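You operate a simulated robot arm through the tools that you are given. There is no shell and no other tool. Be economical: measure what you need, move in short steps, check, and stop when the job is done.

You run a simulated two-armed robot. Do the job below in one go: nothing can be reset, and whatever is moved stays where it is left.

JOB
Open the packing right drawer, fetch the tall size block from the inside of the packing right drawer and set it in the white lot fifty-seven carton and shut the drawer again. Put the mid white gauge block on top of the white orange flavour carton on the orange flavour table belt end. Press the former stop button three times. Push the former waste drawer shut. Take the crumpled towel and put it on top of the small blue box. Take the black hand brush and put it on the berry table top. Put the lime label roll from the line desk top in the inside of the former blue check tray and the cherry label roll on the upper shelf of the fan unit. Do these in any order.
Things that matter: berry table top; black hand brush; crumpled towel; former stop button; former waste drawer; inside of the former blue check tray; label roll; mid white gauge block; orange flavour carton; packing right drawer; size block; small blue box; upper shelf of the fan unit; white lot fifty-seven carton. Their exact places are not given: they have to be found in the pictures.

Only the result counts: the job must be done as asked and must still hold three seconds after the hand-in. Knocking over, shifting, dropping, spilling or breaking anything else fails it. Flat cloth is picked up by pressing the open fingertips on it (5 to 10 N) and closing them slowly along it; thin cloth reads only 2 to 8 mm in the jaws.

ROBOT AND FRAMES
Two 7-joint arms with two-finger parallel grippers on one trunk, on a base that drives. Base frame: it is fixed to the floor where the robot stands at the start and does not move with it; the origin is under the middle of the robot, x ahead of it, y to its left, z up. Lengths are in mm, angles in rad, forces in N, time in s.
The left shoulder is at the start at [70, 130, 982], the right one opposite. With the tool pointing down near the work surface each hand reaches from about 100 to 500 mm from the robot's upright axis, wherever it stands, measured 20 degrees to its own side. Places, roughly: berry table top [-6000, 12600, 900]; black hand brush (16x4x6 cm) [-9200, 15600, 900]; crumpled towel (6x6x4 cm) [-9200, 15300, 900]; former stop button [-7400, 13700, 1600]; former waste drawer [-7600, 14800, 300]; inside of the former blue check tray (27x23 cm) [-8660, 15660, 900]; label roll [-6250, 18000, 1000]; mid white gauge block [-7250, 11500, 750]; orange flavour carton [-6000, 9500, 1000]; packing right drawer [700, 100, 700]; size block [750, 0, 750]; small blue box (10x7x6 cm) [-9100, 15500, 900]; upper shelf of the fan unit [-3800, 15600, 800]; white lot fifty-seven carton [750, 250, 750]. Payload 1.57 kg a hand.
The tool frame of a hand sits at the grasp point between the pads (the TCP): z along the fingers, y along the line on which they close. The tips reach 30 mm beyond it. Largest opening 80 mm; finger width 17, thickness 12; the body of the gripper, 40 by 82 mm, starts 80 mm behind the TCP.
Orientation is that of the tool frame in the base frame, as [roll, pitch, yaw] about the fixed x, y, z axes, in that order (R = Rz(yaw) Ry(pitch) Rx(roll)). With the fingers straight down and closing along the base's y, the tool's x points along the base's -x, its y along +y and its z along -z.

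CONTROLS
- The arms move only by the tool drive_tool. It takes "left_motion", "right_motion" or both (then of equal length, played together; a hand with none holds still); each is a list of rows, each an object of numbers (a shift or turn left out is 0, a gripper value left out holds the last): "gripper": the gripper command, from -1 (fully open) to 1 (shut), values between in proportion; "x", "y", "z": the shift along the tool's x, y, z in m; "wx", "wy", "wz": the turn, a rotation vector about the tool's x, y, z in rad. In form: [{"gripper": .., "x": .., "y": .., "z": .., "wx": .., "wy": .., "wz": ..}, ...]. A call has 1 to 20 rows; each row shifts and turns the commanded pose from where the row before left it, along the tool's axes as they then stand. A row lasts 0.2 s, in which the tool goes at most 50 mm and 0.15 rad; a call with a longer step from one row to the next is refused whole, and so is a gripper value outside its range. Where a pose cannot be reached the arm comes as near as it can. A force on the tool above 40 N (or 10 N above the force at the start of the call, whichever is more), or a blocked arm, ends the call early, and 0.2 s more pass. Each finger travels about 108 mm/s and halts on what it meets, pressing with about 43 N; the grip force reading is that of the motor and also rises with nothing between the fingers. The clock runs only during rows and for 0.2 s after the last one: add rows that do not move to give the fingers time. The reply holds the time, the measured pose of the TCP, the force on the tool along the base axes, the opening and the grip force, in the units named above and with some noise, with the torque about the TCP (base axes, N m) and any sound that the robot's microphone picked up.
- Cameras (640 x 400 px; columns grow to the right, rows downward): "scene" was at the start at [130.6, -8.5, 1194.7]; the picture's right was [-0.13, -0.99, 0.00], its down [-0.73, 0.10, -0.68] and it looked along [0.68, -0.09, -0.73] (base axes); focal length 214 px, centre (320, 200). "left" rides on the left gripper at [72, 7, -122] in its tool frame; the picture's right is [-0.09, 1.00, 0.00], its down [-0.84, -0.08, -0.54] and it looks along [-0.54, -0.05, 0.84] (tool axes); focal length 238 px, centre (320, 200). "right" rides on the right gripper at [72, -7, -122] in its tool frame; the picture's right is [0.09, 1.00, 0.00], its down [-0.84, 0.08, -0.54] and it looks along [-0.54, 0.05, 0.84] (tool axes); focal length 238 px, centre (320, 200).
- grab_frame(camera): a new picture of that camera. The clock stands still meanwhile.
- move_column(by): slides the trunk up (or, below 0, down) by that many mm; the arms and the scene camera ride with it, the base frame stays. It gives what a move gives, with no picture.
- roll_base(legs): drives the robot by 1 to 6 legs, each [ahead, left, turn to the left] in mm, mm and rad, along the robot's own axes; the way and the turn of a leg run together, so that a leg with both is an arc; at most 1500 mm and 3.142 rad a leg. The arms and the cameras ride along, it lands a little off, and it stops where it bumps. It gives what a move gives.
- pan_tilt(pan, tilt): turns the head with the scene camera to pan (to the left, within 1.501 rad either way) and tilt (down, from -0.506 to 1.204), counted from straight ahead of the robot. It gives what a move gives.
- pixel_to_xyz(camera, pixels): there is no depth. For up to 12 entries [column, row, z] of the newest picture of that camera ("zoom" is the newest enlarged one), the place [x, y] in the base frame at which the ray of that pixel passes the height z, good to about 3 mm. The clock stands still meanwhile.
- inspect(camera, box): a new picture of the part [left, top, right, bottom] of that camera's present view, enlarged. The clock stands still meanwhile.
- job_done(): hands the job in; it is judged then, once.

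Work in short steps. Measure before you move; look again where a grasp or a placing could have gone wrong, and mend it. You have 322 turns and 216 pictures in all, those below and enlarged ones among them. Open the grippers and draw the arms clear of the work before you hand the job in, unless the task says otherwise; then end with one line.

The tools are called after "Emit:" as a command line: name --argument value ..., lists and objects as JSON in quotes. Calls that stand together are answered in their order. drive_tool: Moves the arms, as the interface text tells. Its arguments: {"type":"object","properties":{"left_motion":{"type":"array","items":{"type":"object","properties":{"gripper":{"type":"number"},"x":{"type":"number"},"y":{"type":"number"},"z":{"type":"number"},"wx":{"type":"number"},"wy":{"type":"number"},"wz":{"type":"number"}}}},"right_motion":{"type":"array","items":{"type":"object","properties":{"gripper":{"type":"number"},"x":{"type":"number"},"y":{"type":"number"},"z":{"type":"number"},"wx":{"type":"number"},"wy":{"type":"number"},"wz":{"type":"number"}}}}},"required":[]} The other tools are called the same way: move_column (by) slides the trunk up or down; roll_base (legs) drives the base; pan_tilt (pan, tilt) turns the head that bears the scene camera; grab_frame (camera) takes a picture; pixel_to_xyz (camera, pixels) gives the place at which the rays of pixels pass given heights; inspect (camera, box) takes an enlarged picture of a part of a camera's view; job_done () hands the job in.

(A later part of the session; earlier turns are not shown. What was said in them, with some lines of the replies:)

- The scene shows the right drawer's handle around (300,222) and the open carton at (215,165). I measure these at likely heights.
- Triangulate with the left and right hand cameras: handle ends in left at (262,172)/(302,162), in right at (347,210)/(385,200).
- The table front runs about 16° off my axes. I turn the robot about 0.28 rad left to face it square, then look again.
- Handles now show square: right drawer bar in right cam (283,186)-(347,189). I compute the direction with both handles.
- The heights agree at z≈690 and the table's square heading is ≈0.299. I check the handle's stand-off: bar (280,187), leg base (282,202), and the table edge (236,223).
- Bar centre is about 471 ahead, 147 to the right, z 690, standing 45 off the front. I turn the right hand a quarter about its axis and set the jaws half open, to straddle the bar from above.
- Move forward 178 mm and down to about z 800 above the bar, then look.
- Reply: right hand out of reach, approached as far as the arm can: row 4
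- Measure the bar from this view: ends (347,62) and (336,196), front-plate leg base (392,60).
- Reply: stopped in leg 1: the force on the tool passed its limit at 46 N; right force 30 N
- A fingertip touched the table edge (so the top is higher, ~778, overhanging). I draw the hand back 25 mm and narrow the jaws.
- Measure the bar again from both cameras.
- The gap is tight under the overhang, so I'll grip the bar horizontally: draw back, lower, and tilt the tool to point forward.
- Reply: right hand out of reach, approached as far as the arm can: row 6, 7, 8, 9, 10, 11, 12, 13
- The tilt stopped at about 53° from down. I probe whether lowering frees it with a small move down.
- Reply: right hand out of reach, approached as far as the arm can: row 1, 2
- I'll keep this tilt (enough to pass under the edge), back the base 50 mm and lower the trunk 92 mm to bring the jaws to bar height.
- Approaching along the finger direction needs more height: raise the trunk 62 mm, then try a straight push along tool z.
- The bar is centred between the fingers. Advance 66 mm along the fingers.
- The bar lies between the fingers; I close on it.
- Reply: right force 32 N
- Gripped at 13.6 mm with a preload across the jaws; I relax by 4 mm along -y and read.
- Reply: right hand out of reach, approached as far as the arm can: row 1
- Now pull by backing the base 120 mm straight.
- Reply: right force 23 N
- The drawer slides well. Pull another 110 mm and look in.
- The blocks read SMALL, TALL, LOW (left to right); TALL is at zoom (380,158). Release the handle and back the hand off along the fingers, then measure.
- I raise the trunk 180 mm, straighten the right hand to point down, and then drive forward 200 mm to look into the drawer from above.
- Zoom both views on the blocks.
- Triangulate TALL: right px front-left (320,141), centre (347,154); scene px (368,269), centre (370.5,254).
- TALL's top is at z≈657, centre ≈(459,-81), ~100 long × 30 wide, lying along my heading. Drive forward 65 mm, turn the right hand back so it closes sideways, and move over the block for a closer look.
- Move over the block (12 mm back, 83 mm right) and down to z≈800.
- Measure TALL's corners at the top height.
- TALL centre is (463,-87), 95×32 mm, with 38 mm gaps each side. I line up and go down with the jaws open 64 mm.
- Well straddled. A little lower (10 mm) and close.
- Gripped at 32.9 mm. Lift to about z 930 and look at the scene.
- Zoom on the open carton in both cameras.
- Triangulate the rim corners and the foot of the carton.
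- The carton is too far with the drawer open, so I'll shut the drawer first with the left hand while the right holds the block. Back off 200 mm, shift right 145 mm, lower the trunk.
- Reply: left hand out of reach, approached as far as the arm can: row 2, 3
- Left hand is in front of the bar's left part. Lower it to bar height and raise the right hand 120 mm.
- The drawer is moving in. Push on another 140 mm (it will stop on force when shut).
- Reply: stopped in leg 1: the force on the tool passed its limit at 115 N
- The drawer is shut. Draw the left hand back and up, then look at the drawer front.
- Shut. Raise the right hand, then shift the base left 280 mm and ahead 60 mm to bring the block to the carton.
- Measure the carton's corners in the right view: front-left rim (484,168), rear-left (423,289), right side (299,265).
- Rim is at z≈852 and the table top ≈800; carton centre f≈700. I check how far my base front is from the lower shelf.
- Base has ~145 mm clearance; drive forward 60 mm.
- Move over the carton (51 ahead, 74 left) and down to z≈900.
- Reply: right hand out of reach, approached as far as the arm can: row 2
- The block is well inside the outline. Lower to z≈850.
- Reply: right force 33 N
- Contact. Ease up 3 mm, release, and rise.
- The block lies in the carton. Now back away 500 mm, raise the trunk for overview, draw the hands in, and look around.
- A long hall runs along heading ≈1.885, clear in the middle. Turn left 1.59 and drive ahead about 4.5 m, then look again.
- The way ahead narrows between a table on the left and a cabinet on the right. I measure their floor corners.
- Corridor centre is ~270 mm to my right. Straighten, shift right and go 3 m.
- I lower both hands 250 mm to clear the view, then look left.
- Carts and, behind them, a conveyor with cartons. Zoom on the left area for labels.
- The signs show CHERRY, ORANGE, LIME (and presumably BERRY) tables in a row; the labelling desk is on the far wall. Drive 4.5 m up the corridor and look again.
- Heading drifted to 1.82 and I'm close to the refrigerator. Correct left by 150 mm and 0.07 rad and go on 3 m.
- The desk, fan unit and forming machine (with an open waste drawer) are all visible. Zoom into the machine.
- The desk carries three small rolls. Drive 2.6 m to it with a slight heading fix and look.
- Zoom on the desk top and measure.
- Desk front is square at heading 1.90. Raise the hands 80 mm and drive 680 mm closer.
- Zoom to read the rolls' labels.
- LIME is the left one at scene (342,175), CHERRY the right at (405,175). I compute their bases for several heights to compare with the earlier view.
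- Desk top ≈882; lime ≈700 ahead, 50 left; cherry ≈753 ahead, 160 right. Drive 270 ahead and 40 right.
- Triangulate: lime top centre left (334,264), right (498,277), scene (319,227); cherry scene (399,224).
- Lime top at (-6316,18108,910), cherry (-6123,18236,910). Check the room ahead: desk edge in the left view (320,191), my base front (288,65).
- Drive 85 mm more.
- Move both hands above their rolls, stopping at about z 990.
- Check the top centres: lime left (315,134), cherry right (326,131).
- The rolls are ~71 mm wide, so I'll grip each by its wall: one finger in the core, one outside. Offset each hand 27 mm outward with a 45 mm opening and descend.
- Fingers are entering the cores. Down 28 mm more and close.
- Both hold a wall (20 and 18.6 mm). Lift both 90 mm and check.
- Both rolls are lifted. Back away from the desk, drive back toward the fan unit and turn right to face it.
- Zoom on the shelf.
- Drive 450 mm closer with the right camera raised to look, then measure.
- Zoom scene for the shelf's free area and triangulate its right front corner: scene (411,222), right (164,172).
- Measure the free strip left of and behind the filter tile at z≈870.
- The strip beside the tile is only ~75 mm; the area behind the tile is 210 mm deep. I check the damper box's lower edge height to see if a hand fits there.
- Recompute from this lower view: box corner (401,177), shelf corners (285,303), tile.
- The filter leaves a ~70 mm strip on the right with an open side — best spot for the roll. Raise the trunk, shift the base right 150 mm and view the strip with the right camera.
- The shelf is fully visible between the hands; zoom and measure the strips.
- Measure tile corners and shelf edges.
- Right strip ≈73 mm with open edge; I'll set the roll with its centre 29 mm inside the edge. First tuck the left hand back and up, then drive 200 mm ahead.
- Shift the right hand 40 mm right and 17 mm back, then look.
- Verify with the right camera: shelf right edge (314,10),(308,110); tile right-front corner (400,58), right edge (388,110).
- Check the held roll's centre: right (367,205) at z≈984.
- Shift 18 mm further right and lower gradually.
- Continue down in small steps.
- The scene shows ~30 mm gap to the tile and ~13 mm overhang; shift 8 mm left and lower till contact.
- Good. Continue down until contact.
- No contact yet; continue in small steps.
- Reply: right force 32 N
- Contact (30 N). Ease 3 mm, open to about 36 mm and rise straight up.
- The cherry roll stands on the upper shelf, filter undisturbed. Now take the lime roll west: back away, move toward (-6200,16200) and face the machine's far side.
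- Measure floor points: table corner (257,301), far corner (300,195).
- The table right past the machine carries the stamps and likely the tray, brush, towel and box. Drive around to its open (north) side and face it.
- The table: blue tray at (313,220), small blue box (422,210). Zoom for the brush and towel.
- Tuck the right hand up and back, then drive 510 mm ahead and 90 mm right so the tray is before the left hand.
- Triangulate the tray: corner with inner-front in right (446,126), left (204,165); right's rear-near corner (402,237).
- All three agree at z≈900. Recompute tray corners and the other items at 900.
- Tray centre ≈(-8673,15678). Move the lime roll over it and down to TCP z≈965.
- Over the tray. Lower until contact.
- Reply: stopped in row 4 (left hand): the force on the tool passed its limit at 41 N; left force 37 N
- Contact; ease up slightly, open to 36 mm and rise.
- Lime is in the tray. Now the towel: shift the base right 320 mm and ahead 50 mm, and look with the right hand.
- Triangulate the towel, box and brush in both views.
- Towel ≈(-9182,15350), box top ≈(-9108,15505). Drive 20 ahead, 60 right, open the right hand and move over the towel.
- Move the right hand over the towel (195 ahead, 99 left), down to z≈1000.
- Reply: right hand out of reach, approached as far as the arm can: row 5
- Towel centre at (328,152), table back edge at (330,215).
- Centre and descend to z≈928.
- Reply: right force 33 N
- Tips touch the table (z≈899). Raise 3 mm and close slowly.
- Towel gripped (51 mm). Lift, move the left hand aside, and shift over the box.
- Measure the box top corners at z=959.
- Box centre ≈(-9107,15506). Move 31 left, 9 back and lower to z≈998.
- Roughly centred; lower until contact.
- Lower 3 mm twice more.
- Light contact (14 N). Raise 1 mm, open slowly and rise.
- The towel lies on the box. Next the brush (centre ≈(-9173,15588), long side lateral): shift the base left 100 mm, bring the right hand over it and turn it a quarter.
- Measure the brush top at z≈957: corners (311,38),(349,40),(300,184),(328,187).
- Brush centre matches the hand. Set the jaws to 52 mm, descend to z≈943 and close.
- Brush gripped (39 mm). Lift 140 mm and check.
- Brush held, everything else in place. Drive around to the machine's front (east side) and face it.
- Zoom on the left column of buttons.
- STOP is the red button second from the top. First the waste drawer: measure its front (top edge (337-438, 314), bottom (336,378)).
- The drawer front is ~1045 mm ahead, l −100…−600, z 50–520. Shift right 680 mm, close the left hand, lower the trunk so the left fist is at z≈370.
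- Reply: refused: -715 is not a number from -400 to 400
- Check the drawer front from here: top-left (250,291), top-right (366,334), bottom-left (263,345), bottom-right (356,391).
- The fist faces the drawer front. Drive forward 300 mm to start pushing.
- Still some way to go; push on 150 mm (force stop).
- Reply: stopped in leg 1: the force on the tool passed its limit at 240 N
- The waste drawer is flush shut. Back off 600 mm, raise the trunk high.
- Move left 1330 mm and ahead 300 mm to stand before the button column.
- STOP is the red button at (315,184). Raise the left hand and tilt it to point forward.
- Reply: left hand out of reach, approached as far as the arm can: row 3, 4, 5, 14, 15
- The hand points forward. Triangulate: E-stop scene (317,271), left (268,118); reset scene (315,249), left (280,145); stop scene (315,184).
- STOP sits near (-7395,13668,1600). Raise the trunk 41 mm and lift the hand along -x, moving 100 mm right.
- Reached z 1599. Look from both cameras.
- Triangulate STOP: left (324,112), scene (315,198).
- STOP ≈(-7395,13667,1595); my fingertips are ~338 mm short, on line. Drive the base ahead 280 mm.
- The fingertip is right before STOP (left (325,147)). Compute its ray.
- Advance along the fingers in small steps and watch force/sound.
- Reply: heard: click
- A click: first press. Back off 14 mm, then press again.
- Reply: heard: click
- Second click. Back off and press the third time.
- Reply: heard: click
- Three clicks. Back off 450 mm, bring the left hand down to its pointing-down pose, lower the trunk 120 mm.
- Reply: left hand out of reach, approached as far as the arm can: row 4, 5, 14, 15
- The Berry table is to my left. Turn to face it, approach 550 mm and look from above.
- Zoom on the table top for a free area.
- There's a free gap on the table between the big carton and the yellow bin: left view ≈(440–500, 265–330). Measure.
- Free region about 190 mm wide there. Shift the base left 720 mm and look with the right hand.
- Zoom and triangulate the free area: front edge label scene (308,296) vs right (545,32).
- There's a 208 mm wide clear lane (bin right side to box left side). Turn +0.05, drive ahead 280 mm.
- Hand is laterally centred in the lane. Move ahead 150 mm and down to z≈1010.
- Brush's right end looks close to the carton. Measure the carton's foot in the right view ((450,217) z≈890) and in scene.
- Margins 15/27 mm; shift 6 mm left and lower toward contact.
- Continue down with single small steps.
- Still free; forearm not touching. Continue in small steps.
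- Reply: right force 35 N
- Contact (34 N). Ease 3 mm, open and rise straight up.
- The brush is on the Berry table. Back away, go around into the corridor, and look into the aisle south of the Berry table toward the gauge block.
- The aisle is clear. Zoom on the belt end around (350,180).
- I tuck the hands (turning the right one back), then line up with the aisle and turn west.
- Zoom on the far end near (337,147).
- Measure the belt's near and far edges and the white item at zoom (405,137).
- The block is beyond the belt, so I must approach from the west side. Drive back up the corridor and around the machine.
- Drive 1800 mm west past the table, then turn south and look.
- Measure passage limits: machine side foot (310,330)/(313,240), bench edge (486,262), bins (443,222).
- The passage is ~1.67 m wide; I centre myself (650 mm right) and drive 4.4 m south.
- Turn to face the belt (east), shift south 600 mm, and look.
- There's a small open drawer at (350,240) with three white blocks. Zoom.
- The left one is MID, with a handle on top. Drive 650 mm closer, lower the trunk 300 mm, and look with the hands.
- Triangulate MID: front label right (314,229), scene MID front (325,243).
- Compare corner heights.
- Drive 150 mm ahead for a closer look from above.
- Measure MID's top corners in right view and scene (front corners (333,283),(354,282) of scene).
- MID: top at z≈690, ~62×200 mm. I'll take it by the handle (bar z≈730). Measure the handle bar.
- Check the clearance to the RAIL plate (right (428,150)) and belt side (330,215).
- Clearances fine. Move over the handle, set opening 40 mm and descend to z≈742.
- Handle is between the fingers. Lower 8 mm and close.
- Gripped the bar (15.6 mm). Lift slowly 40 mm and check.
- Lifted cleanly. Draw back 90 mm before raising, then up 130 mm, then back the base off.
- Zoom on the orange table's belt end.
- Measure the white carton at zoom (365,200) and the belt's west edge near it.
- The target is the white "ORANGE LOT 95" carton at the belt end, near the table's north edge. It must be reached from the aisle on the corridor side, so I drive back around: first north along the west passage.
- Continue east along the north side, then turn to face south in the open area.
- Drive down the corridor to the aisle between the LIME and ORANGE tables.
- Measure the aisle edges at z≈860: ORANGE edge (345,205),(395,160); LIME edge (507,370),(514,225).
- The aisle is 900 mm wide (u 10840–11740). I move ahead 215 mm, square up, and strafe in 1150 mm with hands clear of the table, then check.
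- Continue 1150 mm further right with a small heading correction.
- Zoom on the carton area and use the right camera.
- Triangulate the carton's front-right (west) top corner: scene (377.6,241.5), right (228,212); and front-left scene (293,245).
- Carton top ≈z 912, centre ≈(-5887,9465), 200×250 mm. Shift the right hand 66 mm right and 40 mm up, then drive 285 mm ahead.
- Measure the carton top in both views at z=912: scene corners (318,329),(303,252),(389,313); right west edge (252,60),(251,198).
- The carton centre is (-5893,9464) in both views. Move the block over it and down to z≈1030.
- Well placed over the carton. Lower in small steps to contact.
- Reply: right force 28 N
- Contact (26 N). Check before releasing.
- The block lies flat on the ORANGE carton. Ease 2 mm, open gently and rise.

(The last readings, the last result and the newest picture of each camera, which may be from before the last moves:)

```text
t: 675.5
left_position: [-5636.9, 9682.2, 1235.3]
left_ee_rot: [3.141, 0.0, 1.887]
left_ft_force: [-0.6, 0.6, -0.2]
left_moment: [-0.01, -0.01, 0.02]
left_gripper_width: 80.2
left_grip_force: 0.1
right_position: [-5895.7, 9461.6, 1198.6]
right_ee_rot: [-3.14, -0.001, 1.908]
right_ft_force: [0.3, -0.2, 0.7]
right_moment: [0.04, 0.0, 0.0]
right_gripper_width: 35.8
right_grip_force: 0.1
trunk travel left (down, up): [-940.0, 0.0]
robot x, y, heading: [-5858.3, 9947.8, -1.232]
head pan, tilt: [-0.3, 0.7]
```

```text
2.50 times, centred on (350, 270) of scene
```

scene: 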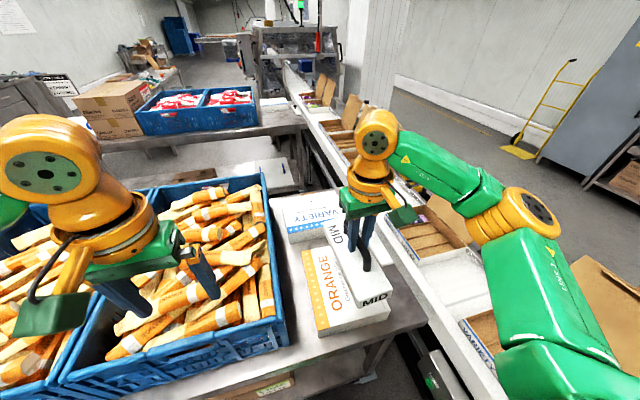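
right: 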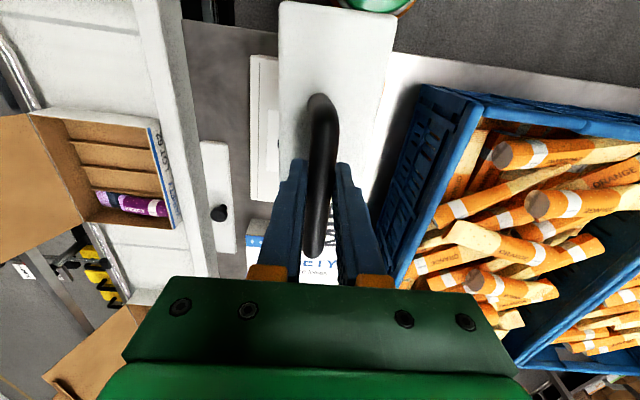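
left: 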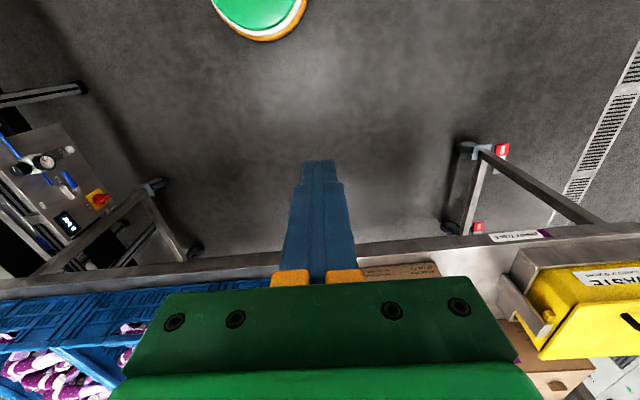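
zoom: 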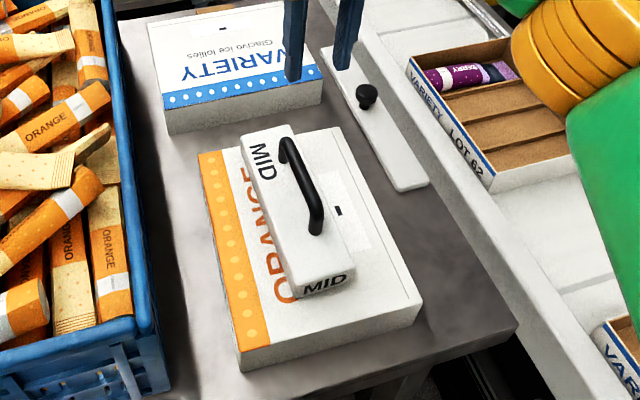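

The MID block rests on the ORANGE carton. Back off 200 mm and open both grippers, then hand in.

Emit:
roll_base --legs '[[-220, 0, 0]]'

Emit:
drive_tool --right_motion '[{"gripper": -1}, {}, {}]' --left_motion '[{"gripper": -1}, {}, {}]'

Emit:
grab_frame --camera "scene"

```text
t: 677.2
left_position: [-5707.9, 9889.7, 1234.1]
left_ee_rot: [3.141, -0.004, 1.891]
left_ft_force: [0.3, 0.0, -0.6]
left_moment: [0.01, 0.01, 0.0]
left_gripper_width: 79.7
left_grip_force: 0.1
right_position: [-5964.4, 9669.4, 1196.0]
right_ee_rot: [-3.139, -0.006, 1.912]
right_ft_force: [0.1, -0.5, 0.4]
right_moment: [0.04, 0.0, 0.0]
right_gripper_width: 36.0
right_grip_force: 0.1
trunk travel left (down, up): [-940.0, 0.0]
robot x, y, heading: [-5933.2, 10160.5, -1.231]
head pan, tilt: [-0.3, 0.7]
```

```text
t: 678.0
left_position: [-5710.5, 9896.2, 1235.0]
left_ee_rot: [3.139, -0.001, 1.89]
left_ft_force: [0.7, 0.1, 0.0]
left_moment: [-0.01, 0.0, 0.0]
left_gripper_width: 79.8
left_grip_force: 0.1
right_position: [-5965.7, 9673.2, 1197.9]
right_ee_rot: [-3.14, -0.003, 1.913]
right_ft_force: [0.2, -0.3, 0.2]
right_moment: [-0.05, 0.02, -0.03]
right_gripper_width: 79.9
right_grip_force: 0.1
trunk travel left (down, up): [-940.0, 0.0]
robot x, y, heading: [-5932.2, 10161.7, -1.227]
head pan, tilt: [-0.3, 0.7]
```

```text
30 pictures are left
```

scene: 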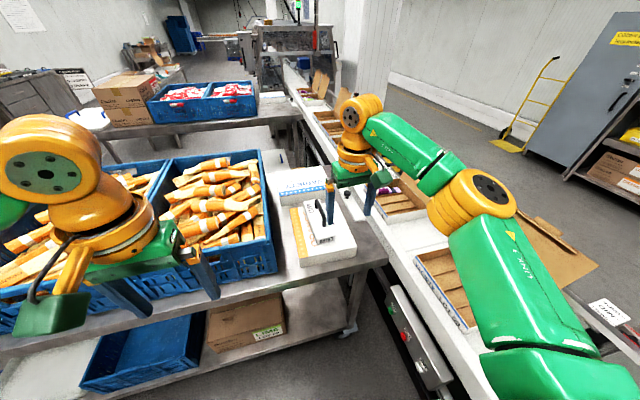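

All parts of the job are done, the grippers are open and the arms are clear, so I hand in.

Emit:
job_done

```text
The job is handed in.
```

I did every part of the job, both arms are clear with the grippers open, and it is handed in. One label went unread: the open white carton on the packing table showed no lot number, so I took it as lot fifty-seven from its position.
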